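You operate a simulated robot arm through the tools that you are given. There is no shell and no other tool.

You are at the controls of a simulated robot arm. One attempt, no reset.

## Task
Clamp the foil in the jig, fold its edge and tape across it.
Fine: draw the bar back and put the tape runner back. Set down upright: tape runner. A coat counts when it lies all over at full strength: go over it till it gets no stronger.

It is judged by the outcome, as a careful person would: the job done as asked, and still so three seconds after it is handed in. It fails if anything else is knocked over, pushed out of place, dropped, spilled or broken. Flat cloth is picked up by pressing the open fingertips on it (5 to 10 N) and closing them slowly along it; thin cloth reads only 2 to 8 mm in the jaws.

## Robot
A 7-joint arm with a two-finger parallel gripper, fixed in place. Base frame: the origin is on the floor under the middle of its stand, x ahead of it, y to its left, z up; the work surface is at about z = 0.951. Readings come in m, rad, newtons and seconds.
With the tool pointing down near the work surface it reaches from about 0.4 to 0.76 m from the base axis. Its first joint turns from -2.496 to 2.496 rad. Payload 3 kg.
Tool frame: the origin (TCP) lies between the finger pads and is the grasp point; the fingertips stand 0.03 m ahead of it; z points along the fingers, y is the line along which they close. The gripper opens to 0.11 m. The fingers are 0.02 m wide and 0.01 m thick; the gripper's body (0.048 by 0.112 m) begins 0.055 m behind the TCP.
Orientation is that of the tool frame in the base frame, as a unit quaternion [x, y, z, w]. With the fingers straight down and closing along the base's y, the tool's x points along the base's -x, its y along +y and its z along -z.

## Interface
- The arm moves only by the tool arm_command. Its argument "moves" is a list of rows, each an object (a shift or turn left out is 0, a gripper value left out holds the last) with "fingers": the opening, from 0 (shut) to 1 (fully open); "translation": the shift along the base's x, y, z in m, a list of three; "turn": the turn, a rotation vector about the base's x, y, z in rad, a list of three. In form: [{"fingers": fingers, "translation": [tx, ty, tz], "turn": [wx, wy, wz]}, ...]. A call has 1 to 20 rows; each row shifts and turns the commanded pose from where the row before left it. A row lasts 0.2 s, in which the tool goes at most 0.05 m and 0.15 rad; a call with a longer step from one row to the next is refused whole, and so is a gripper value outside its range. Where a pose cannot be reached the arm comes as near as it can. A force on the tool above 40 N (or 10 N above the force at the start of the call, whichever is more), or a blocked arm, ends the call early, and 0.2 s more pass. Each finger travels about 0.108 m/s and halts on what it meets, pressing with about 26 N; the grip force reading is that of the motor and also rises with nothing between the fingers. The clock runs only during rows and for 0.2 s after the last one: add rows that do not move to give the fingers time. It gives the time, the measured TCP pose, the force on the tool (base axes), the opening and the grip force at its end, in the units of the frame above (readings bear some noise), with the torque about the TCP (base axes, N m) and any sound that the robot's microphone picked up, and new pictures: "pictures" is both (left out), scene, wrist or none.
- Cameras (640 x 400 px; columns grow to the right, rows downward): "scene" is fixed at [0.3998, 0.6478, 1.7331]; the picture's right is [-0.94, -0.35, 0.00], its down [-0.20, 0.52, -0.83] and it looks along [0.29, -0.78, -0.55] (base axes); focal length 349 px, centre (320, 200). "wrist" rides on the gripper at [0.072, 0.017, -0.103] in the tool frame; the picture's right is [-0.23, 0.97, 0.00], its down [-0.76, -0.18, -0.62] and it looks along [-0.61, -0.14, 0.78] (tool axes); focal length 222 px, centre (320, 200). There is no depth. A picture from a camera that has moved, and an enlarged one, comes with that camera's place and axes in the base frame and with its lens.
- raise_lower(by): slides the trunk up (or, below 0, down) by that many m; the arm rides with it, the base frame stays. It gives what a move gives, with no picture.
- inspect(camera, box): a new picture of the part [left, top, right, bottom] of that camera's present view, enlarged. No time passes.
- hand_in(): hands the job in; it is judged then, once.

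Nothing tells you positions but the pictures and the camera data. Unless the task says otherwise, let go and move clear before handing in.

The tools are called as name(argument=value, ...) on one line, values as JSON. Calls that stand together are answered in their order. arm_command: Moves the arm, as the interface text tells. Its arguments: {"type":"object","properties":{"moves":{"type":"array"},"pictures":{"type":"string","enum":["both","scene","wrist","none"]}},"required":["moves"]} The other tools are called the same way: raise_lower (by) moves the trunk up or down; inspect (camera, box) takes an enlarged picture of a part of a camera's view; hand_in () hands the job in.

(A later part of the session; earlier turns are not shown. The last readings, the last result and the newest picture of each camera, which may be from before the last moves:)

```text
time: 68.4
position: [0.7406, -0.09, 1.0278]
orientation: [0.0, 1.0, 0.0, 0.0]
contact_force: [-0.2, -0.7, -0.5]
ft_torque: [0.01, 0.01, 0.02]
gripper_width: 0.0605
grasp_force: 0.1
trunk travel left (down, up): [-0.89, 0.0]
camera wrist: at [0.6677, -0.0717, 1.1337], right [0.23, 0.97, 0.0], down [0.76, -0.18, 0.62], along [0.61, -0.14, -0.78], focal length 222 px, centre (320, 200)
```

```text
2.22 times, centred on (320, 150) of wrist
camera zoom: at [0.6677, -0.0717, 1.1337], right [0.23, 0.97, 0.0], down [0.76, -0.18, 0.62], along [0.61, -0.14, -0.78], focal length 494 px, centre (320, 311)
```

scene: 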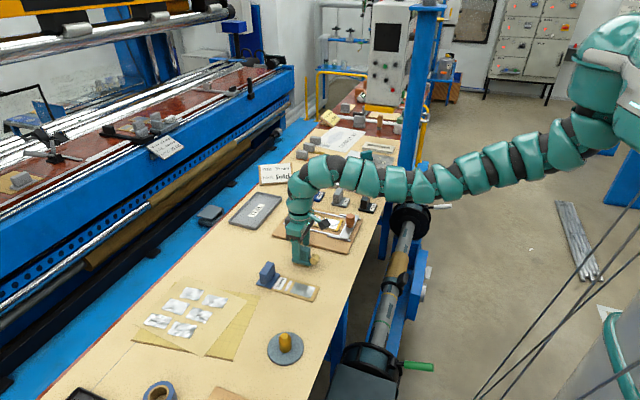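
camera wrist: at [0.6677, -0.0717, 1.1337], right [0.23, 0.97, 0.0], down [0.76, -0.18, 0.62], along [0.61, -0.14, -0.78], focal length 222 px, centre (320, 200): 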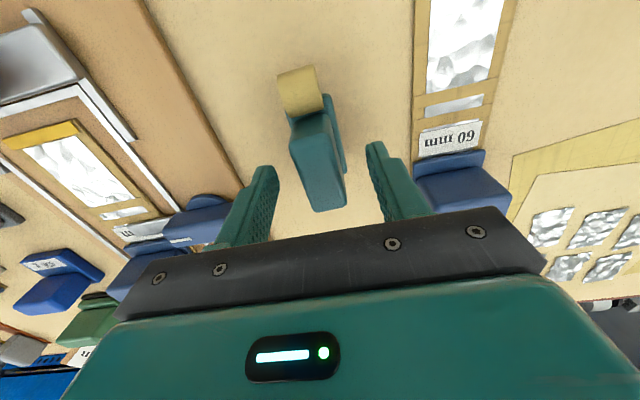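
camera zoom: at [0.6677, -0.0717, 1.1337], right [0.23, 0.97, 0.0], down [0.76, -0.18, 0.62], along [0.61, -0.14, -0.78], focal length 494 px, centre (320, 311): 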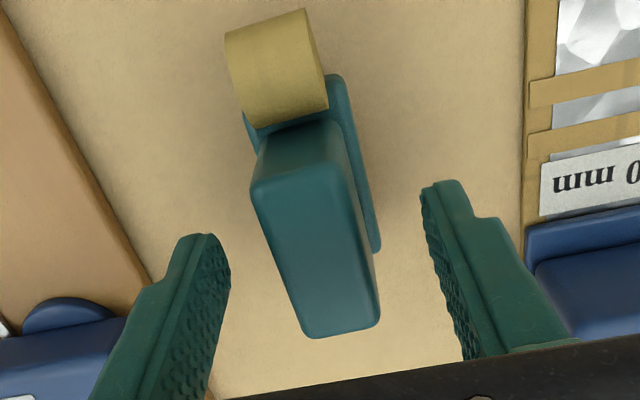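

arm_command(moves=[{"translation": [-0.004, 0.0015, 0]}, {"fingers": 0.45}, {"fingers": 0.35}, {"fingers": 0.25}, {"fingers": 0.15}, {"fingers": 0.1}, {}], pictures="scene")

inspect(camera="scene", box=[270, 210, 340, 280])

```text
time: 70.0
position: [0.7345, -0.0879, 1.0284]
orientation: [0.0, 1.0, 0.0, 0.0]
contact_force: [0.8, -0.1, 2.0]
ft_torque: [-0.02, 0.02, 0.02]
gripper_width: 0.0254
grasp_force: 26.3
trunk travel left (down, up): [-0.89, 0.0]
```

scene: 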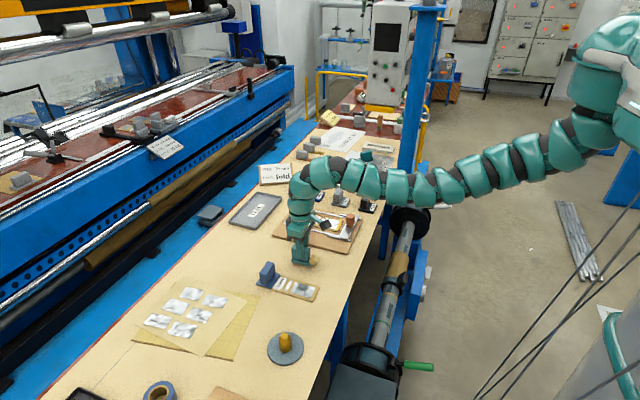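

```text
5.71 times, centred on (305, 245) of scene
camera zoom: at [0.3998, 0.6478, 1.7331], right [-0.94, -0.35, 0.0], down [-0.2, 0.52, -0.83], along [0.29, -0.78, -0.55], focal length 1994 px, centre (406, -57)
```

zoom: 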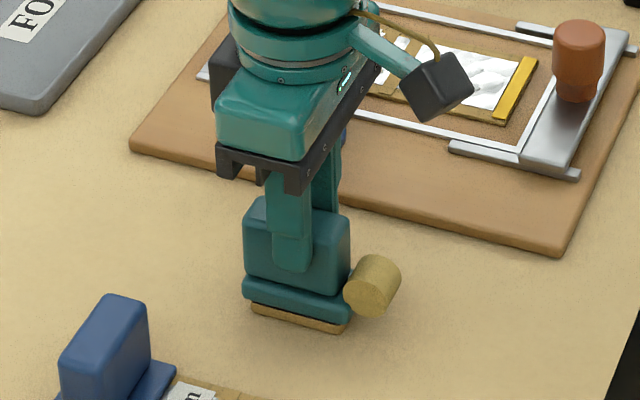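

The runner is gripped at 25 mm, with its home pose recorded as TCP (0.735, -0.088, 1.028). I'll lift it and check that it hangs steady.

arm_command(moves=[{"translation": [0, 0, 0.01]}, {"translation": [0, 0, 0.03]}, {"translation": [0, 0, 0.03]}, {"translation": [0, 0, 0.03]}, {}], pictures="scene")

inspect(camera="scene", box=[270, 180, 340, 280])

```text
time: 71.2
position: [0.7353, -0.0874, 1.127]
orientation: [-0.001, 1.0, 0.0, 0.0]
contact_force: [0.7, -0.3, 0.3]
ft_torque: [0.03, 0.01, 0.02]
gripper_width: 0.0109
grasp_force: 0.1
trunk travel left (down, up): [-0.89, 0.0]
```

scene: 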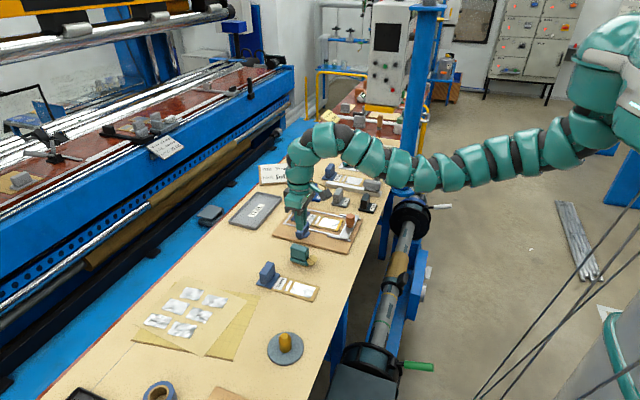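

```text
4.00 times, centred on (305, 230) of scene
camera zoom: at [0.3998, 0.6478, 1.7331], right [-0.94, -0.35, 0.0], down [-0.2, 0.52, -0.83], along [0.29, -0.78, -0.55], focal length 1396 px, centre (380, 80)
```

zoom: 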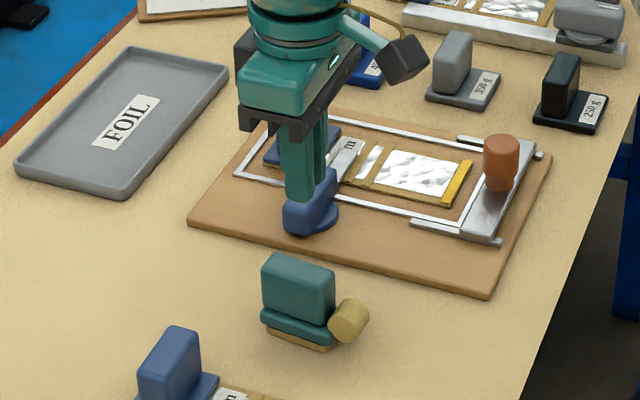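

The fingers slipped off the handle, and the runner still stands upright on the bench. I'll look closely before gripping again.

inspect(camera="scene", box=[270, 210, 340, 280])

arm_command(moves=[{"fingers": 0.5}, {"fingers": 0.55}, {"fingers": 0.55}], pictures="wrist")

inspect(camera="wrist", box=[250, 40, 390, 170])

```text
5.71 times, centred on (305, 245) of scene
camera zoom: at [0.3998, 0.6478, 1.7331], right [-0.94, -0.35, 0.0], down [-0.2, 0.52, -0.83], along [0.29, -0.78, -0.55], focal length 1994 px, centre (406, -57)
```

zoom: 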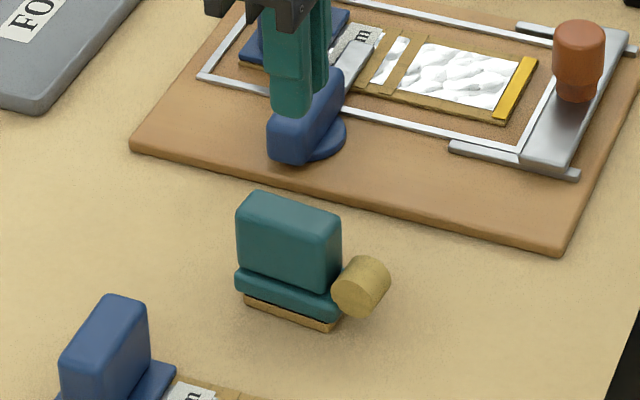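

```text
time: 72.0
position: [0.7353, -0.0867, 1.1283]
orientation: [0.0, 1.0, 0.0, 0.0]
contact_force: [-0.6, 0.4, 0.0]
ft_torque: [0.0, 0.0, 0.03]
gripper_width: 0.0609
grasp_force: 0.0
trunk travel left (down, up): [-0.89, 0.0]
camera wrist: at [0.6634, -0.069, 1.2333], right [0.23, 0.97, 0.0], down [0.76, -0.18, 0.62], along [0.61, -0.14, -0.78], focal length 222 px, centre (320, 200)
```

wrist: 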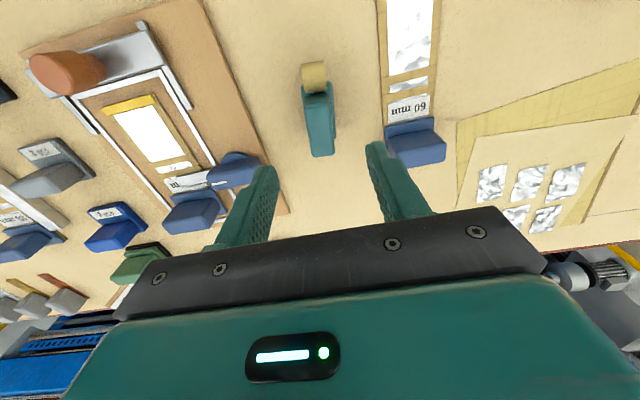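

```text
3.08 times, centred on (320, 105) of wrist
camera zoom: at [0.6634, -0.069, 1.2333], right [0.23, 0.97, 0.0], down [0.76, -0.18, 0.62], along [0.61, -0.14, -0.78], focal length 684 px, centre (320, 492)
```

zoom: 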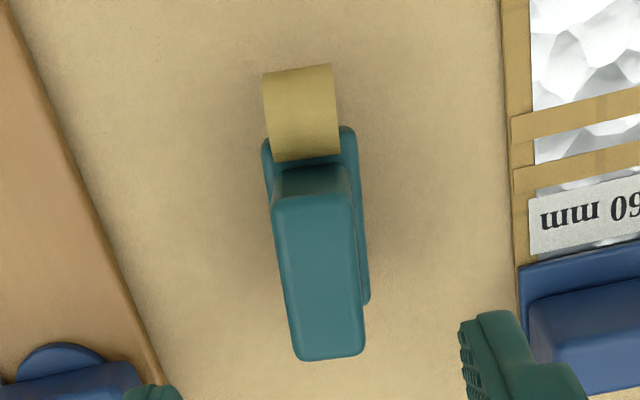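

The runner was nudged: it shifted about 5 mm and yawed by about -0.11 rad. I'll regrip deeper, aligned with its yaw, closing fully and checking before lifting.

arm_command(moves=[{"fingers": 0.5, "translation": [0.006, -0.001, -0.03], "turn": [0, 0, -0.11]}, {"translation": [0, 0, -0.03]}, {"translation": [0, 0, -0.03]}, {"translation": [0, 0, -0.015]}, {}], pictures="both")

inspect(camera="scene", box=[270, 210, 340, 280])

inspect(camera="wrist", box=[200, 60, 440, 240])

```text
time: 73.2
position: [0.7423, -0.0883, 1.0235]
orientation: [0.054, 0.999, 0.0, 0.001]
contact_force: [-0.2, 0.9, 0.9]
ft_torque: [0.01, -0.02, 0.02]
gripper_width: 0.055
grasp_force: 0.1
trunk travel left (down, up): [-0.89, 0.0]
camera wrist: at [0.6723, -0.0624, 1.1287], right [0.33, 0.94, 0.0], down [0.74, -0.26, 0.62], along [0.59, -0.21, -0.78], focal length 222 px, centre (320, 200)
```

scene: 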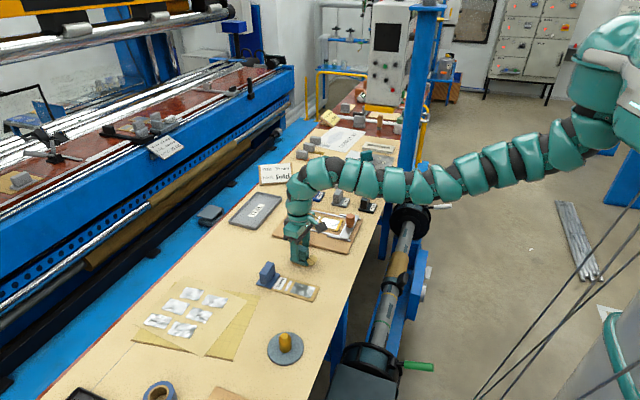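
wrist: 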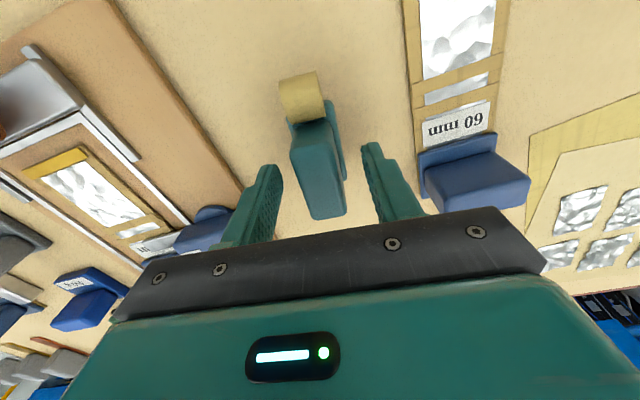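

```text
5.71 times, centred on (305, 245) of scene
camera zoom: at [0.3998, 0.6478, 1.7331], right [-0.94, -0.35, 0.0], down [-0.2, 0.52, -0.83], along [0.29, -0.78, -0.55], focal length 1994 px, centre (406, -57)
```

zoom: 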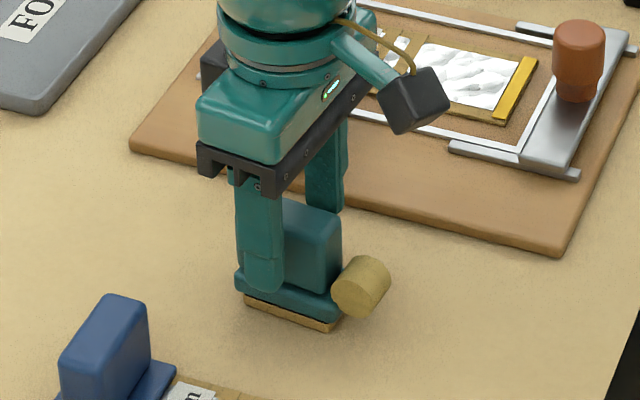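

```text
2.22 times, centred on (320, 150) of wrist
camera zoom: at [0.6723, -0.0624, 1.1287], right [0.33, 0.94, 0.0], down [0.74, -0.26, 0.62], along [0.59, -0.21, -0.78], focal length 494 px, centre (320, 311)
```

zoom: 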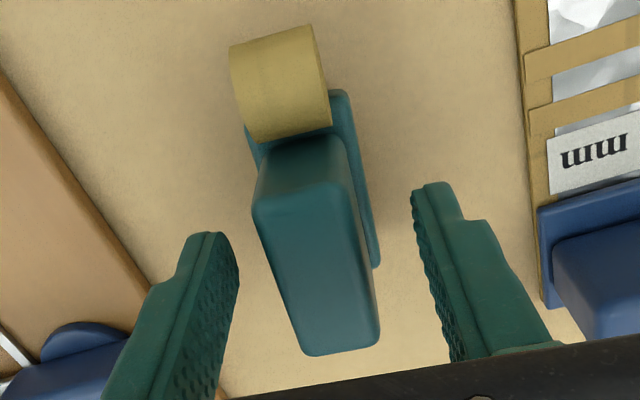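

Aligned, so I'll go slightly lower and close fully with time to settle.

arm_command(moves=[{"translation": [-0.004, 0, -0.006]}, {"translation": [0, 0, -0.005]}, {"fingers": 0.4}, {"fingers": 0.3}, {"fingers": 0.2}, {"fingers": 0.1}, {"fingers": 0.0}, {"fingers": 0.0}, {"fingers": 0.0}, {"fingers": 0.0}], pictures="none")

```text
time: 75.4
position: [0.7381, -0.0881, 1.0117]
orientation: [0.054, 0.999, 0.0, 0.0]
contact_force: [0.0, 0.3, 1.4]
ft_torque: [-0.04, -0.1, 0.0]
gripper_width: 0.0257
grasp_force: 26.0
trunk travel left (down, up): [-0.89, 0.0]
```

arm_command(moves=[{"translation": [0, 0, 0.002]}, {"translation": [0, 0, 0.002]}, {"translation": [0, 0, 0.002]}, {"translation": [0, 0, 0.002]}, {}], pictures="scene")

inspect(camera="scene", box=[270, 210, 340, 280])

```text
time: 76.6
position: [0.7378, -0.0878, 1.0197]
orientation: [0.055, 0.999, 0.0, 0.0]
contact_force: [0.8, -0.1, -1.7]
ft_torque: [0.05, 0.0, 0.03]
gripper_width: 0.0257
grasp_force: 25.8
trunk travel left (down, up): [-0.89, 0.0]
```

scene: 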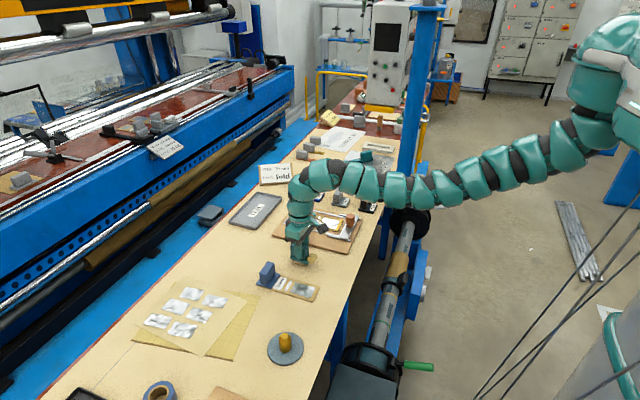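

```text
5.71 times, centred on (305, 245) of scene
camera zoom: at [0.3998, 0.6478, 1.7331], right [-0.94, -0.35, 0.0], down [-0.2, 0.52, -0.83], along [0.29, -0.78, -0.55], focal length 1994 px, centre (406, -57)
```

zoom: 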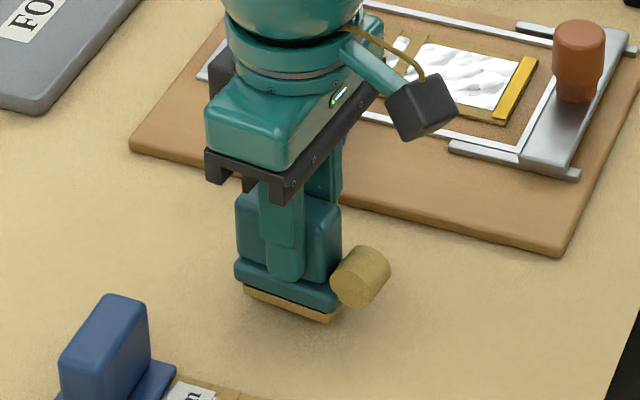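

The runner is lifting with about 1.7 N of weight and a steady grip. I'll continue slowly.

arm_command(moves=[{"translation": [0, 0, 0.004]}, {"translation": [0, 0, 0.006]}, {"translation": [0, 0, 0.008]}, {"translation": [0, 0, 0.008]}, {"translation": [0, 0, 0.008]}, {"translation": [0, 0, 0.008]}, {"translation": [0, 0, 0.008]}, {}], pictures="scene")

inspect(camera="scene", box=[270, 200, 340, 280])

```text
time: 78.4
position: [0.7374, -0.0888, 1.07]
orientation: [0.055, 0.999, 0.0, 0.0]
contact_force: [0.8, 0.2, -1.2]
ft_torque: [0.01, 0.02, -0.07]
gripper_width: 0.0255
grasp_force: 25.8
trunk travel left (down, up): [-0.89, 0.0]
```

scene: 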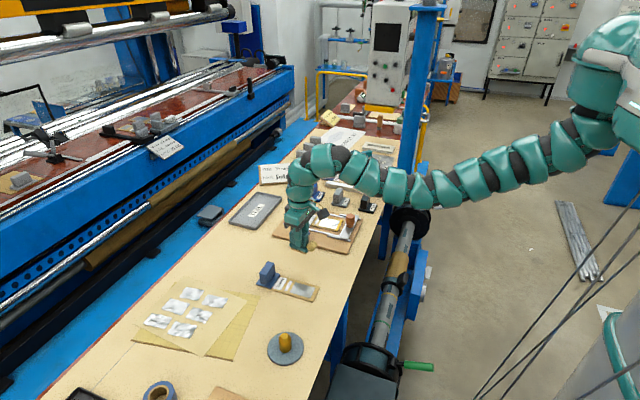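

```text
5.00 times, centred on (305, 240) of scene
camera zoom: at [0.3998, 0.6478, 1.7331], right [-0.94, -0.35, 0.0], down [-0.2, 0.52, -0.83], along [0.29, -0.78, -0.55], focal length 1744 px, centre (395, 0)
```

zoom: 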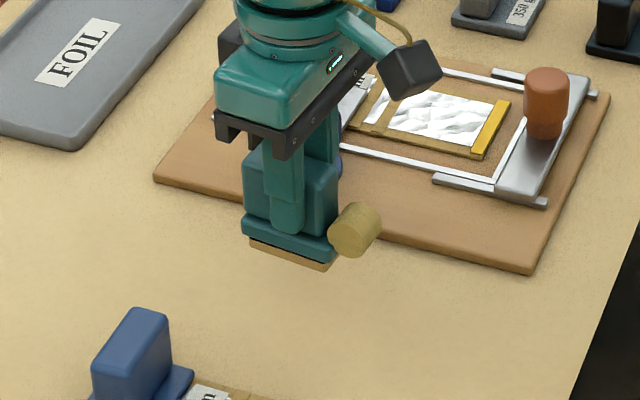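

It's held level and steady. Next I'll raise it a little and carry it to above the folded edge, turning +90° so the roll points to -y, away from the knob.

arm_command(moves=[{"translation": [0, 0, 0.012]}, {"translation": [0, 0, 0.012]}, {"translation": [0, 0, 0.012]}, {"translation": [-0.002, -0.013, 0], "turn": [0, 0, 0.105]}, {"translation": [-0.002, -0.013, 0], "turn": [0, 0, 0.105]}, {"translation": [-0.002, -0.013, 0], "turn": [0, 0, 0.105]}, {"translation": [-0.002, -0.013, 0], "turn": [0, 0, 0.105]}, {"translation": [-0.002, -0.013, 0], "turn": [0, 0, 0.105]}, {"translation": [-0.002, -0.013, 0], "turn": [0, 0, 0.105]}, {"translation": [-0.002, -0.013, 0], "turn": [0, 0, 0.105]}, {"translation": [-0.002, -0.013, 0], "turn": [0, 0, 0.105]}, {}], pictures="scene")

```text
time: 81.0
position: [0.7218, -0.1929, 1.105]
orientation: [-0.358, 0.934, 0.001, 0.001]
contact_force: [-1.4, 0.7, -0.9]
ft_torque: [-0.05, -0.01, -0.05]
gripper_width: 0.0257
grasp_force: 26.1
trunk travel left (down, up): [-0.89, 0.0]
```

scene: 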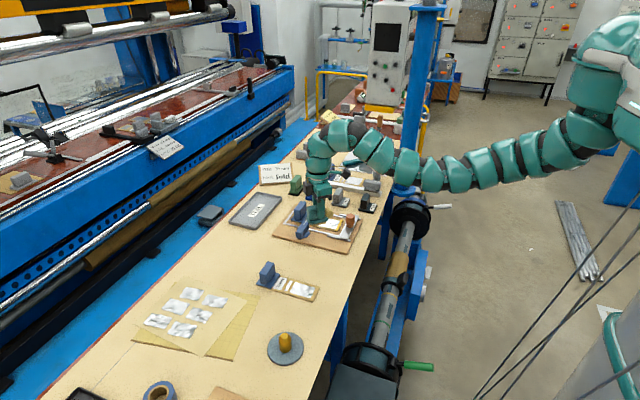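

arm_command(moves=[{"translation": [-0.0025, -0.0131, 0], "turn": [0, 0, 0.105]}, {"translation": [-0.0025, -0.0131, 0], "turn": [0, 0, 0.105]}, {"translation": [-0.0025, -0.0131, 0], "turn": [0, 0, 0.105]}, {"translation": [-0.0025, -0.0131, 0], "turn": [0, 0, 0.105]}, {"translation": [-0.0025, -0.0131, 0], "turn": [0, 0, 0.105]}, {"translation": [-0.0025, -0.0131, 0], "turn": [0, 0, 0.105]}, {"translation": [-0.0025, -0.0131, 0], "turn": [0, 0, 0.105]}, {"translation": [-0.0025, -0.0131, 0], "turn": [0, 0, 0.105]}, {}], pictures="both")

inspect(camera="scene", box=[300, 180, 370, 245])

inspect(camera="wrist", box=[180, 20, 440, 220])

```text
time: 83.0
position: [0.7015, -0.2967, 1.1056]
orientation: [0.707, -0.707, 0.0, 0.0]
contact_force: [0.0, 0.3, -1.1]
ft_torque: [-0.02, -0.01, -0.03]
gripper_width: 0.0255
grasp_force: 26.1
trunk travel left (down, up): [-0.89, 0.0]
camera wrist: at [0.6859, -0.368, 1.2114], right [-0.97, 0.22, 0.0], down [0.18, 0.76, 0.62], along [0.14, 0.61, -0.78], focal length 222 px, centre (320, 200)
```

scene: 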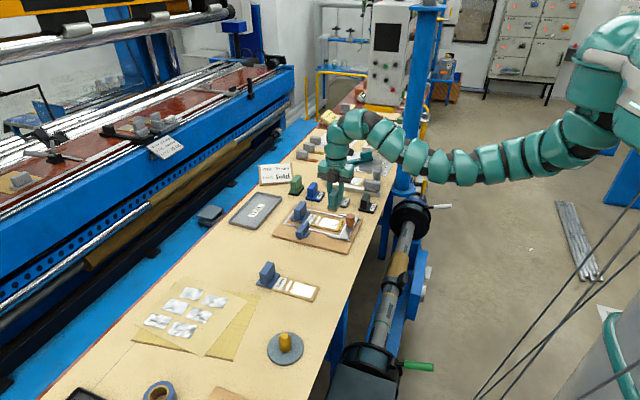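
wrist: 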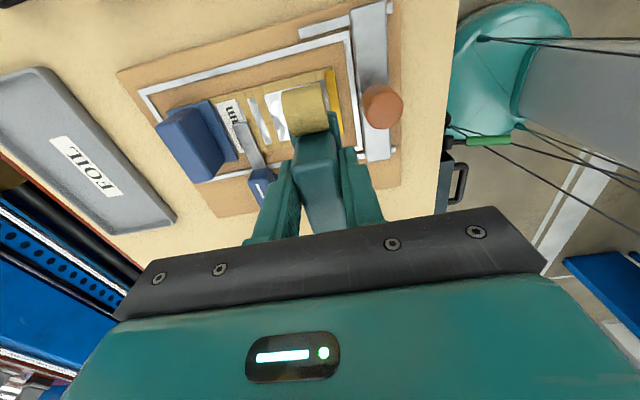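

```text
6.15 times, centred on (335, 212) of scene
camera zoom: at [0.3998, 0.6478, 1.7331], right [-0.94, -0.35, 0.0], down [-0.2, 0.52, -0.83], along [0.29, -0.78, -0.55], focal length 2147 px, centre (228, 123)
```

zoom: 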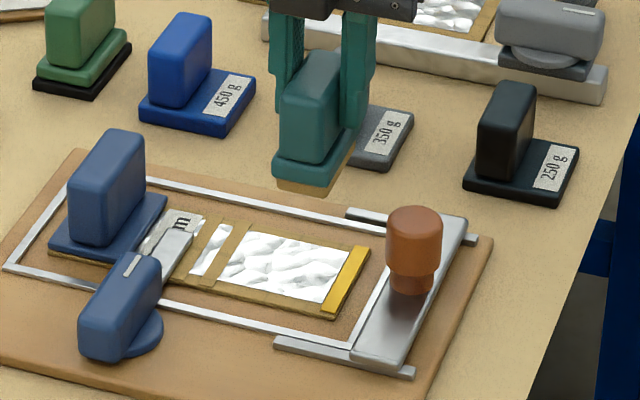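

```text
2.00 times, centred on (310, 120) of wrist
camera zoom: at [0.6859, -0.368, 1.2114], right [-0.97, 0.22, 0.0], down [0.18, 0.76, 0.62], along [0.14, 0.61, -0.78], focal length 444 px, centre (340, 360)
```

zoom: 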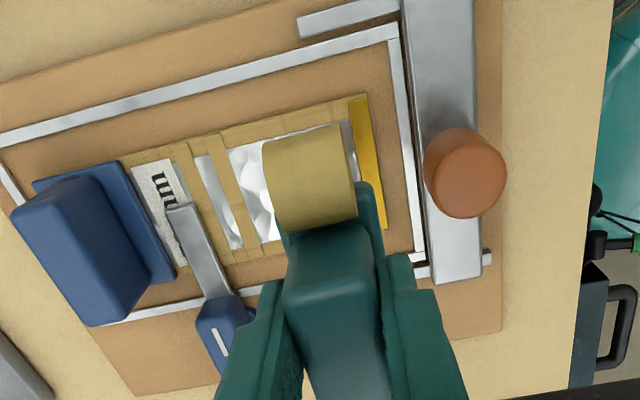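

The sole measures about 29 × 60 mm, and relative to the folded strip I need to shift about -x 12 mm. The knob is close on that side, so I'll keep roughly 4 mm clear and descend partway to check.

arm_command(moves=[{"translation": [-0.006, 0.003, -0.015]}, {"translation": [-0.006, 0.0027, -0.015]}, {"translation": [0, 0, -0.01]}, {}], pictures="both")

inspect(camera="scene", box=[305, 195, 365, 245])

inspect(camera="wrist", box=[240, 60, 420, 220])

```text
time: 84.0
position: [0.6897, -0.2913, 1.0663]
orientation: [0.708, -0.706, -0.001, 0.0]
contact_force: [0.6, -0.7, -1.3]
ft_torque: [-0.01, -0.02, 0.04]
gripper_width: 0.0255
grasp_force: 25.7
trunk travel left (down, up): [-0.89, 0.0]
camera wrist: at [0.6731, -0.3628, 1.1717], right [-0.97, 0.23, 0.0], down [0.18, 0.76, 0.62], along [0.14, 0.61, -0.78], focal length 222 px, centre (320, 200)
```

scene: 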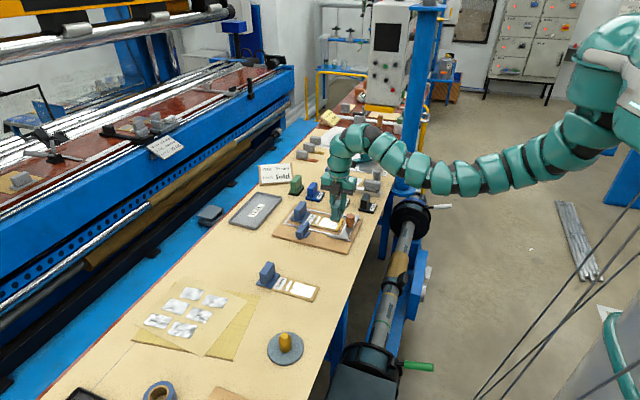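
wrist: 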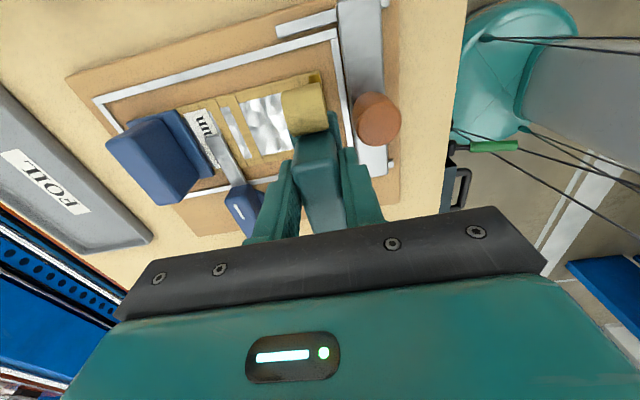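

```text
8.00 times, centred on (335, 220) of scene
camera zoom: at [0.3998, 0.6478, 1.7331], right [-0.94, -0.35, 0.0], down [-0.2, 0.52, -0.83], along [0.29, -0.78, -0.55], focal length 2791 px, centre (200, 40)
```

zoom: 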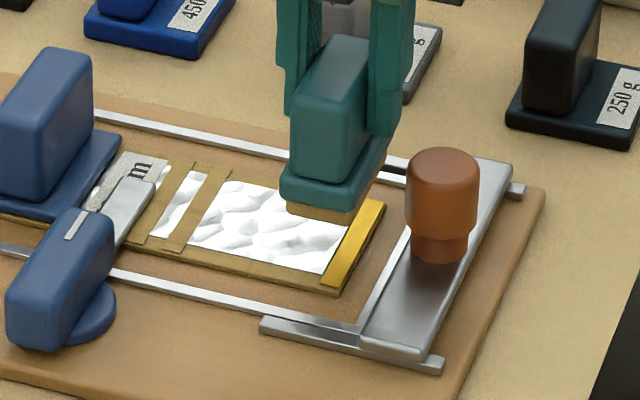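

```text
2.50 times, centred on (330, 140) of wrist
camera zoom: at [0.6731, -0.3628, 1.1717], right [-0.97, 0.23, 0.0], down [0.18, 0.76, 0.62], along [0.14, 0.61, -0.78], focal length 555 px, centre (295, 350)
```

zoom: 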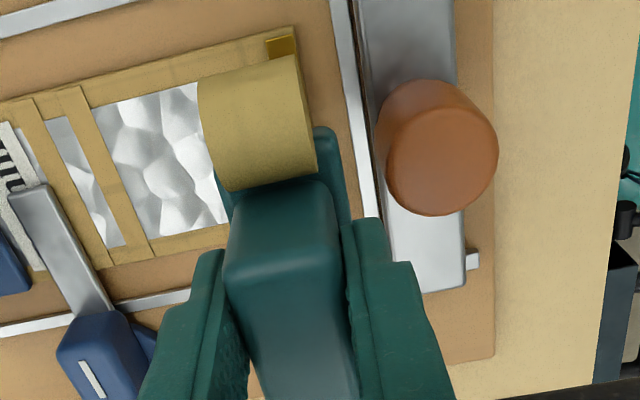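

Clearance to the knob is about 4 mm, and the sole covers the strip in x. I'll lower it slowly to feel for contact.

arm_command(moves=[{"translation": [0, -0.004, -0.008]}, {"translation": [0, 0, -0.008]}, {"translation": [0, 0, -0.006]}, {"translation": [0, 0, -0.004]}, {"translation": [0, 0, -0.004]}, {}], pictures="scene")

inspect(camera="scene", box=[305, 195, 365, 245])

```text
time: 85.4
position: [0.69, -0.2963, 1.036]
orientation: [0.708, -0.707, 0.0, 0.0]
contact_force: [-0.6, -0.1, -1.1]
ft_torque: [-0.01, -0.02, -0.04]
gripper_width: 0.0256
grasp_force: 26.2
trunk travel left (down, up): [-0.89, 0.0]
```

scene: 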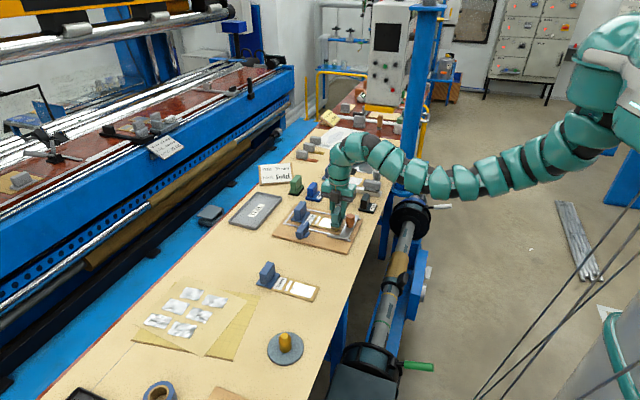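

```text
8.00 times, centred on (335, 220) of scene
camera zoom: at [0.3998, 0.6478, 1.7331], right [-0.94, -0.35, 0.0], down [-0.2, 0.52, -0.83], along [0.29, -0.78, -0.55], focal length 2791 px, centre (200, 40)
```

zoom: 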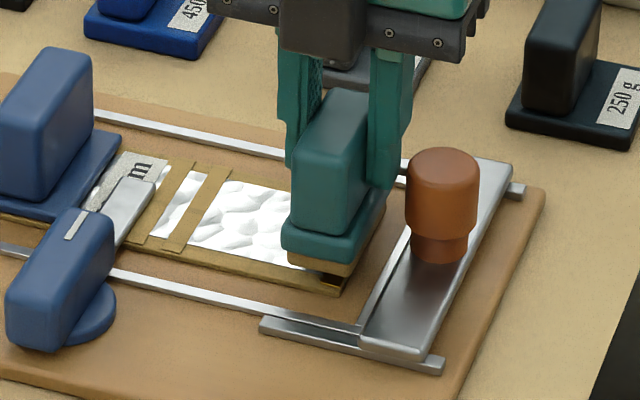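

arm_command(moves=[{"translation": [0, 0, -0.002]}, {"translation": [0, 0, -0.002]}, {"translation": [0, 0, -0.001]}, {"translation": [0, 0, -0.001]}, {}], pictures="none")

arm_command(moves=[{"translation": [0, 0, -0.001]}, {"translation": [0, 0, -0.001]}, {}], pictures="none")

```text
time: 86.6
position: [0.6904, -0.2947, 1.0296]
orientation: [0.708, -0.707, 0.0, 0.0]
contact_force: [0.5, -0.3, -1.3]
ft_torque: [0.03, 0.01, -0.01]
gripper_width: 0.0259
grasp_force: 26.0
trunk travel left (down, up): [-0.89, 0.0]
```

```text
time: 87.4
position: [0.6899, -0.2958, 1.0279]
orientation: [0.708, -0.707, 0.0, 0.0]
contact_force: [0.3, 0.0, -1.6]
ft_torque: [0.02, 0.04, -0.03]
gripper_width: 0.0255
grasp_force: 26.4
trunk travel left (down, up): [-0.89, 0.0]
```

arm_command(moves=[{"translation": [0, 0, -0.001]}, {"translation": [0, 0, -0.001]}, {}], pictures="none")

arm_command(moves=[{"translation": [0, 0, -0.001]}, {"translation": [0, 0, -0.001]}, {}], pictures="scene")

inspect(camera="scene", box=[305, 195, 365, 245])

```text
time: 88.2
position: [0.6891, -0.2954, 1.0267]
orientation: [0.708, -0.707, 0.001, -0.001]
contact_force: [0.0, -0.1, 5.7]
ft_torque: [0.09, -0.04, 0.0]
gripper_width: 0.0254
grasp_force: 26.7
trunk travel left (down, up): [-0.89, 0.0]
```

```text
time: 89.0
position: [0.6899, -0.2962, 1.0262]
orientation: [0.708, -0.707, 0.0, 0.0]
contact_force: [3.6, -2.3, 19.5]
ft_torque: [-0.05, -0.19, 0.0]
gripper_width: 0.0258
grasp_force: 25.9
trunk travel left (down, up): [-0.89, 0.0]
```

scene: 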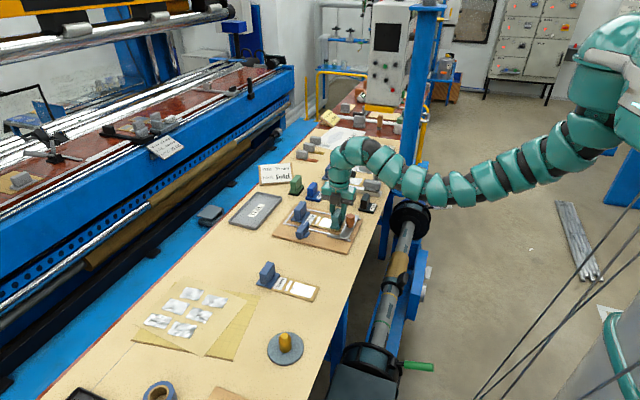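

```text
8.00 times, centred on (335, 220) of scene
camera zoom: at [0.3998, 0.6478, 1.7331], right [-0.94, -0.35, 0.0], down [-0.2, 0.52, -0.83], along [0.29, -0.78, -0.55], focal length 2791 px, centre (200, 40)
```

zoom: 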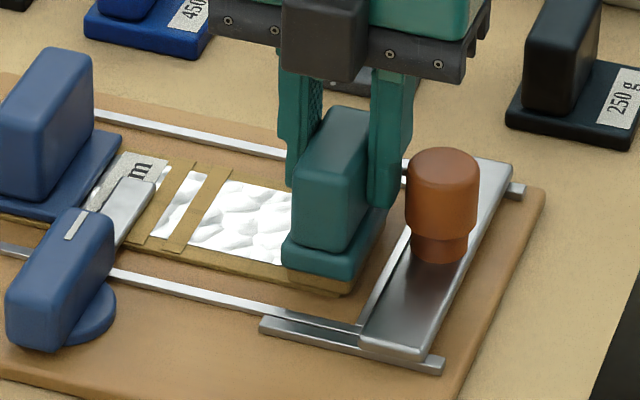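

Contact is at TCP z ≈ 1.027. I'll ease the pressure to about 8 N and stroke back and forth along the strip.

arm_command(moves=[{"translation": [0, 0, 0.0014]}, {"translation": [0, 0.004, 0]}, {"translation": [0, 0.004, 0]}, {"translation": [0, 0.004, 0]}, {"translation": [0, -0.004, 0]}, {"translation": [0, -0.004, 0]}, {"translation": [0, -0.004, 0]}, {}], pictures="scene")

inspect(camera="scene", box=[305, 195, 365, 245])

```text
time: 90.8
position: [0.6906, -0.2951, 1.0259]
orientation: [0.707, -0.707, -0.001, 0.0]
contact_force: [0.5, 1.7, 4.4]
ft_torque: [0.16, 0.01, 0.03]
gripper_width: 0.0256
grasp_force: 25.7
trunk travel left (down, up): [-0.89, 0.0]
```

scene: 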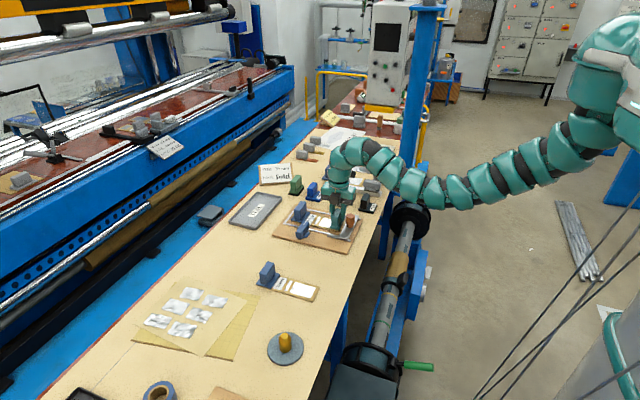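

```text
8.00 times, centred on (335, 220) of scene
camera zoom: at [0.3998, 0.6478, 1.7331], right [-0.94, -0.35, 0.0], down [-0.2, 0.52, -0.83], along [0.29, -0.78, -0.55], focal length 2791 px, centre (200, 40)
```

zoom: 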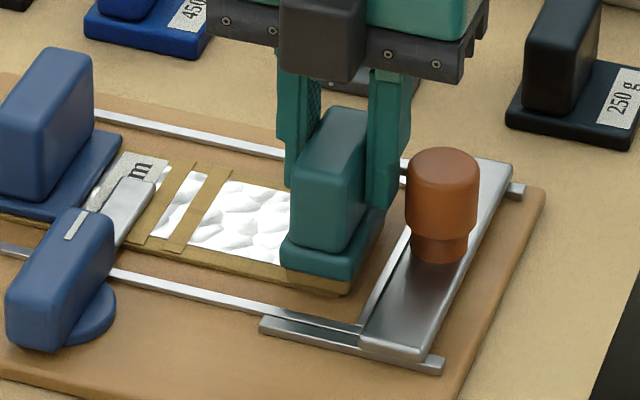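

I'll lift and look at what the stroke laid down.

arm_command(moves=[{"translation": [0, 0, 0.006]}, {"translation": [0, 0, 0.01]}, {"translation": [0, 0, 0.012]}, {"translation": [0, 0, 0.012]}, {"translation": [0, 0, 0.01]}, {}], pictures="both")

inspect(camera="scene", box=[305, 195, 365, 245])

inspect(camera="wrist", box=[200, 60, 400, 200])

```text
time: 92.2
position: [0.6899, -0.2957, 1.0753]
orientation: [-0.707, 0.707, 0.0, 0.001]
contact_force: [-0.6, 0.2, -1.1]
ft_torque: [0.07, -0.01, 0.04]
gripper_width: 0.0255
grasp_force: 26.0
trunk travel left (down, up): [-0.89, 0.0]
camera wrist: at [0.6736, -0.3667, 1.181], right [-0.97, 0.23, 0.0], down [0.18, 0.76, 0.62], along [0.14, 0.61, -0.78], focal length 222 px, centre (320, 200)
```

scene: 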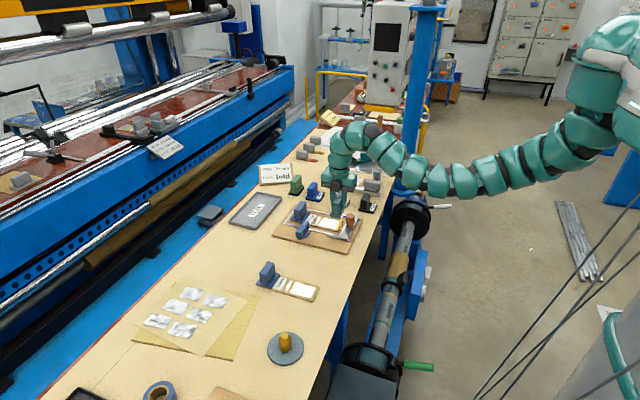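
wrist: 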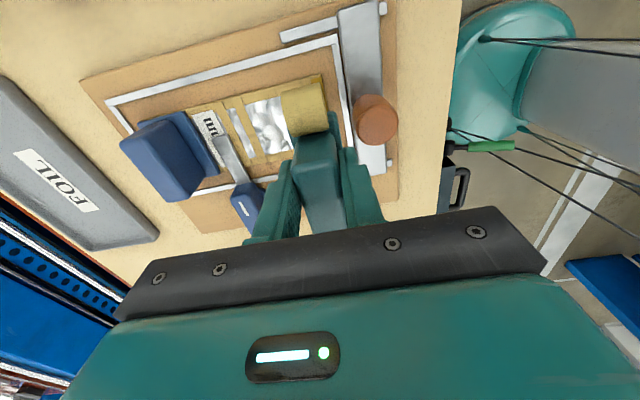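

```text
8.00 times, centred on (335, 220) of scene
camera zoom: at [0.3998, 0.6478, 1.7331], right [-0.94, -0.35, 0.0], down [-0.2, 0.52, -0.83], along [0.29, -0.78, -0.55], focal length 2791 px, centre (200, 40)
```

zoom: 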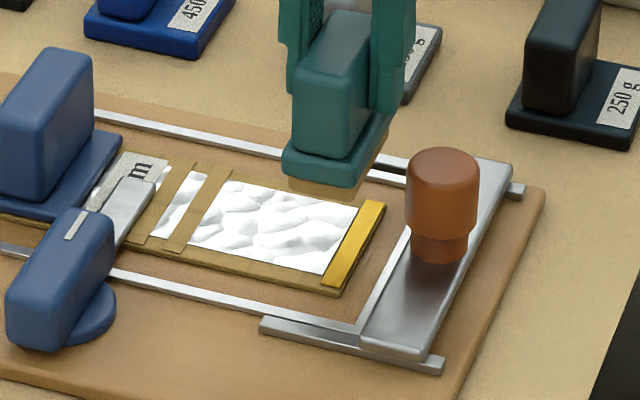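

```text
2.86 times, centred on (300, 130) of wrist
camera zoom: at [0.6736, -0.3667, 1.181], right [-0.97, 0.23, 0.0], down [0.18, 0.76, 0.62], along [0.14, 0.61, -0.78], focal length 635 px, centre (377, 400)
```

zoom: 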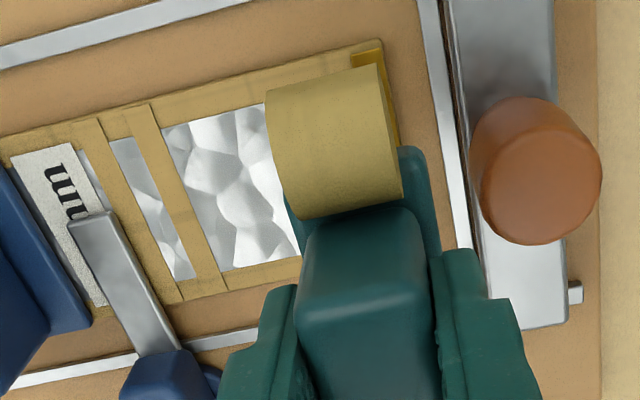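

Nothing obvious shows on the strip, so I'll zoom right in on it.

inspect(camera="scene", box=[335, 215, 365, 235])

inspect(camera="scene", box=[315, 205, 355, 235])

```text
16.00 times, centred on (350, 225) of scene
camera zoom: at [0.3998, 0.6478, 1.7331], right [-0.94, -0.35, 0.0], down [-0.2, 0.52, -0.83], along [0.29, -0.78, -0.55], focal length 5582 px, centre (-160, -200)
```

zoom: 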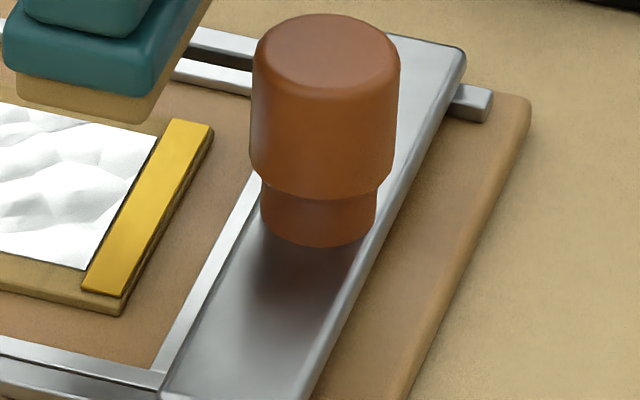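

```text
13.33 times, centred on (335, 220) of scene
camera zoom: at [0.3998, 0.6478, 1.7331], right [-0.94, -0.35, 0.0], down [-0.2, 0.52, -0.83], along [0.29, -0.78, -0.55], focal length 4652 px, centre (120, -67)
```

zoom: 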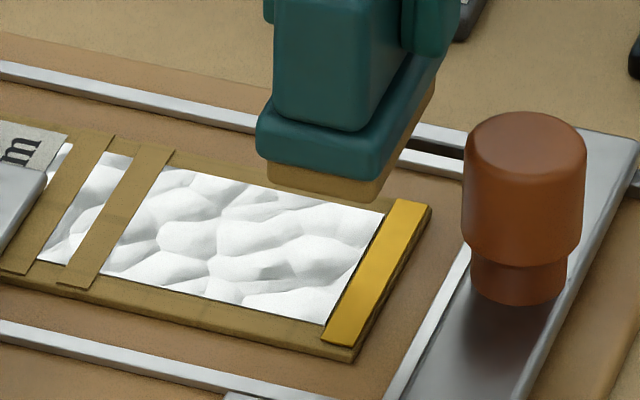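

There is no tape on the yellow strip at all. The marked lane between the two guide bands across the foil (x ≈ 0.763–0.773, just beside the clamp) looks like the taping place, so I'll measure it closely before going there.

inspect(camera="scene", box=[300, 205, 335, 230])

inspect(camera="wrist", box=[190, 80, 310, 180])

inspect(camera="scene", box=[262, 270, 322, 310])

inspect(camera="scene", box=[315, 165, 385, 205])

```text
16.00 times, centred on (318, 218) of scene
camera zoom: at [0.3998, 0.6478, 1.7331], right [-0.94, -0.35, 0.0], down [-0.2, 0.52, -0.83], along [0.29, -0.78, -0.55], focal length 5582 px, centre (360, -80)
```

zoom: 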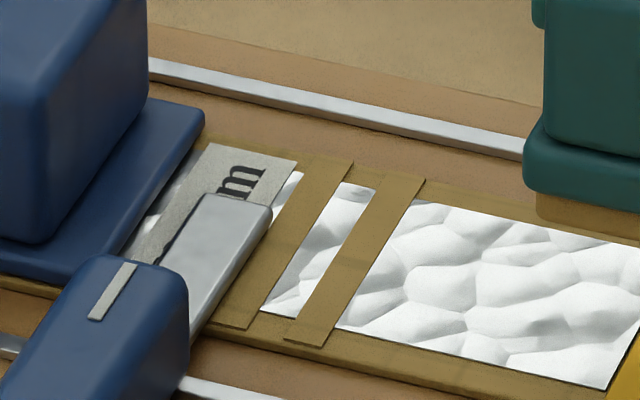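

```text
4.00 times, centred on (250, 130) of wrist
camera zoom: at [0.6736, -0.3667, 1.181], right [-0.97, 0.23, 0.0], down [0.18, 0.76, 0.62], along [0.14, 0.61, -0.78], focal length 888 px, centre (600, 480)
```

zoom: 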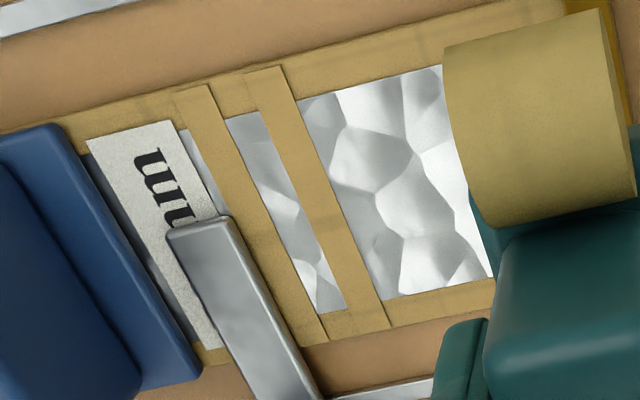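

```text
10.00 times, centred on (292, 290) of scene
camera zoom: at [0.3998, 0.6478, 1.7331], right [-0.94, -0.35, 0.0], down [-0.2, 0.52, -0.83], along [0.29, -0.78, -0.55], focal length 3489 px, centre (600, -700)
```

zoom: 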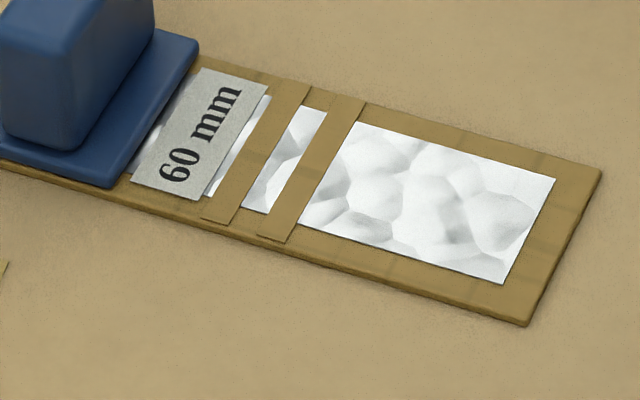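

```text
9.14 times, centred on (350, 185) of scene
camera zoom: at [0.3998, 0.6478, 1.7331], right [-0.94, -0.35, 0.0], down [-0.2, 0.52, -0.83], along [0.29, -0.78, -0.55], focal length 3190 px, centre (46, 337)
```

zoom: 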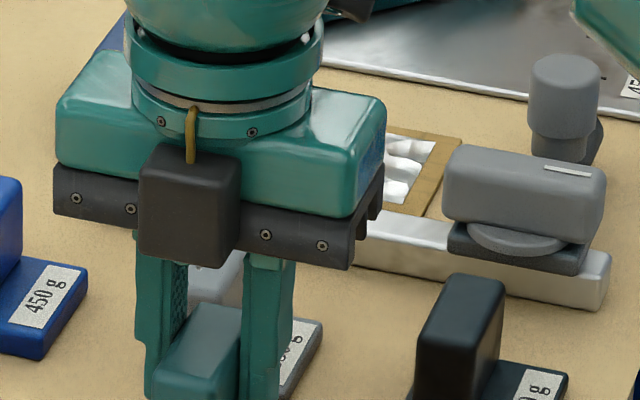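

The lane lies at x ≈ 0.7656–0.7737, y ≈ -0.324 to -0.273, with the clamp arm starting at x ≈ 0.779. The sole centred at x ≈ 0.762 covers the lane and clears the arm. I'll rise, then lower the trunk for the longer reach.

arm_command(moves=[{"translation": [0.006, 0, 0.018]}, {"translation": [0.008, 0, 0.02]}, {"translation": [0.008, 0, 0.02]}, {"translation": [0.01, 0, 0.02]}, {"translation": [0.01, 0, 0.02]}, {"translation": [0.01, 0, 0.02]}, {"translation": [0.01, -0.002, 0.02]}, {}], pictures="none")

```text
time: 94.0
position: [0.7515, -0.2972, 1.2143]
orientation: [0.708, -0.706, 0.0, 0.0]
contact_force: [0.5, 0.3, -0.7]
ft_torque: [-0.02, 0.0, -0.01]
gripper_width: 0.0255
grasp_force: 26.3
trunk travel left (down, up): [-0.89, 0.0]
```

raise_lower(by=-0.13)

arm_command(moves=[{"translation": [0.005, 0, 0]}, {"translation": [0.0055, -0.001, 0]}, {}], pictures="both")

inspect(camera="scene", box=[290, 190, 350, 240])

inspect(camera="wrist", box=[200, 40, 420, 200])

```text
time: 95.5
position: [0.7515, -0.2976, 1.083]
orientation: [0.708, -0.706, -0.001, 0.0]
contact_force: [-0.8, 0.0, -0.9]
ft_torque: [0.0, 0.04, 0.04]
gripper_width: 0.0257
grasp_force: 26.1
trunk travel left (down, up): [-0.76, 0.13]
```

```text
time: 96.3
position: [0.7614, -0.2995, 1.0833]
orientation: [0.707, -0.707, 0.0, 0.0]
contact_force: [0.5, 0.7, -2.3]
ft_torque: [0.01, -0.01, 0.0]
gripper_width: 0.0256
grasp_force: 26.7
trunk travel left (down, up): [-0.76, 0.13]
camera wrist: at [0.7461, -0.37, 1.1892], right [-0.97, 0.23, 0.0], down [0.18, 0.76, 0.62], along [0.14, 0.61, -0.78], focal length 222 px, centre (320, 200)
```

scene: 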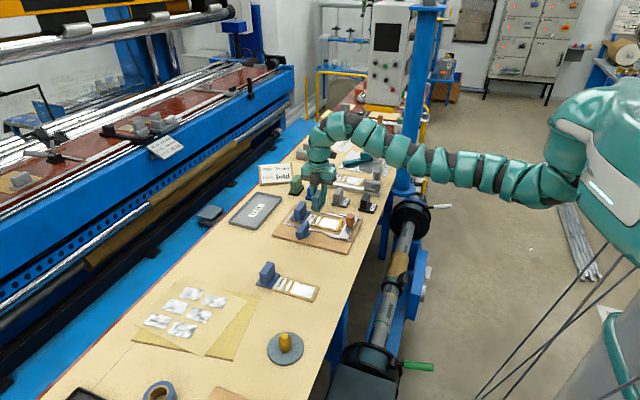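
wrist: 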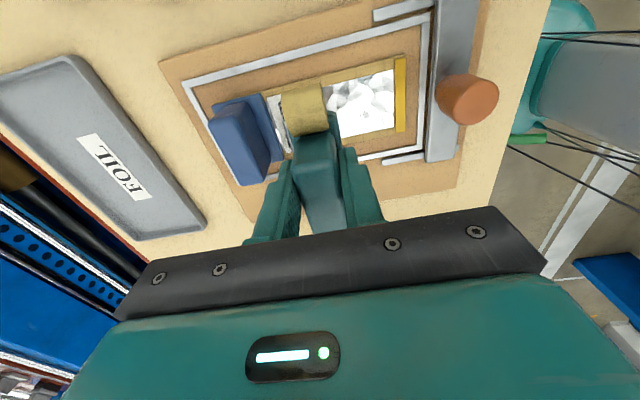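

```text
8.00 times, centred on (320, 215) of scene
camera zoom: at [0.3998, 0.6478, 1.7331], right [-0.94, -0.35, 0.0], down [-0.2, 0.52, -0.83], along [0.29, -0.78, -0.55], focal length 2791 px, centre (320, 80)
```

zoom: 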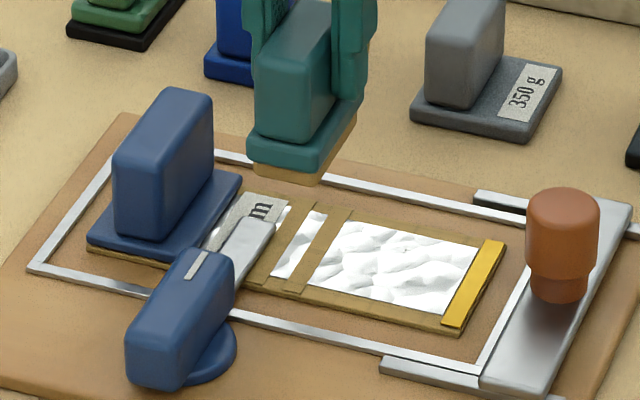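

```text
2.50 times, centred on (310, 120) of wrist
camera zoom: at [0.7461, -0.37, 1.1892], right [-0.97, 0.23, 0.0], down [0.18, 0.76, 0.62], along [0.14, 0.61, -0.78], focal length 555 px, centre (345, 400)
```

zoom: 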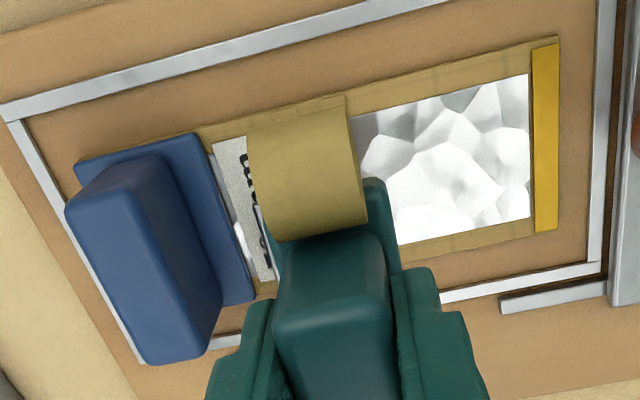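

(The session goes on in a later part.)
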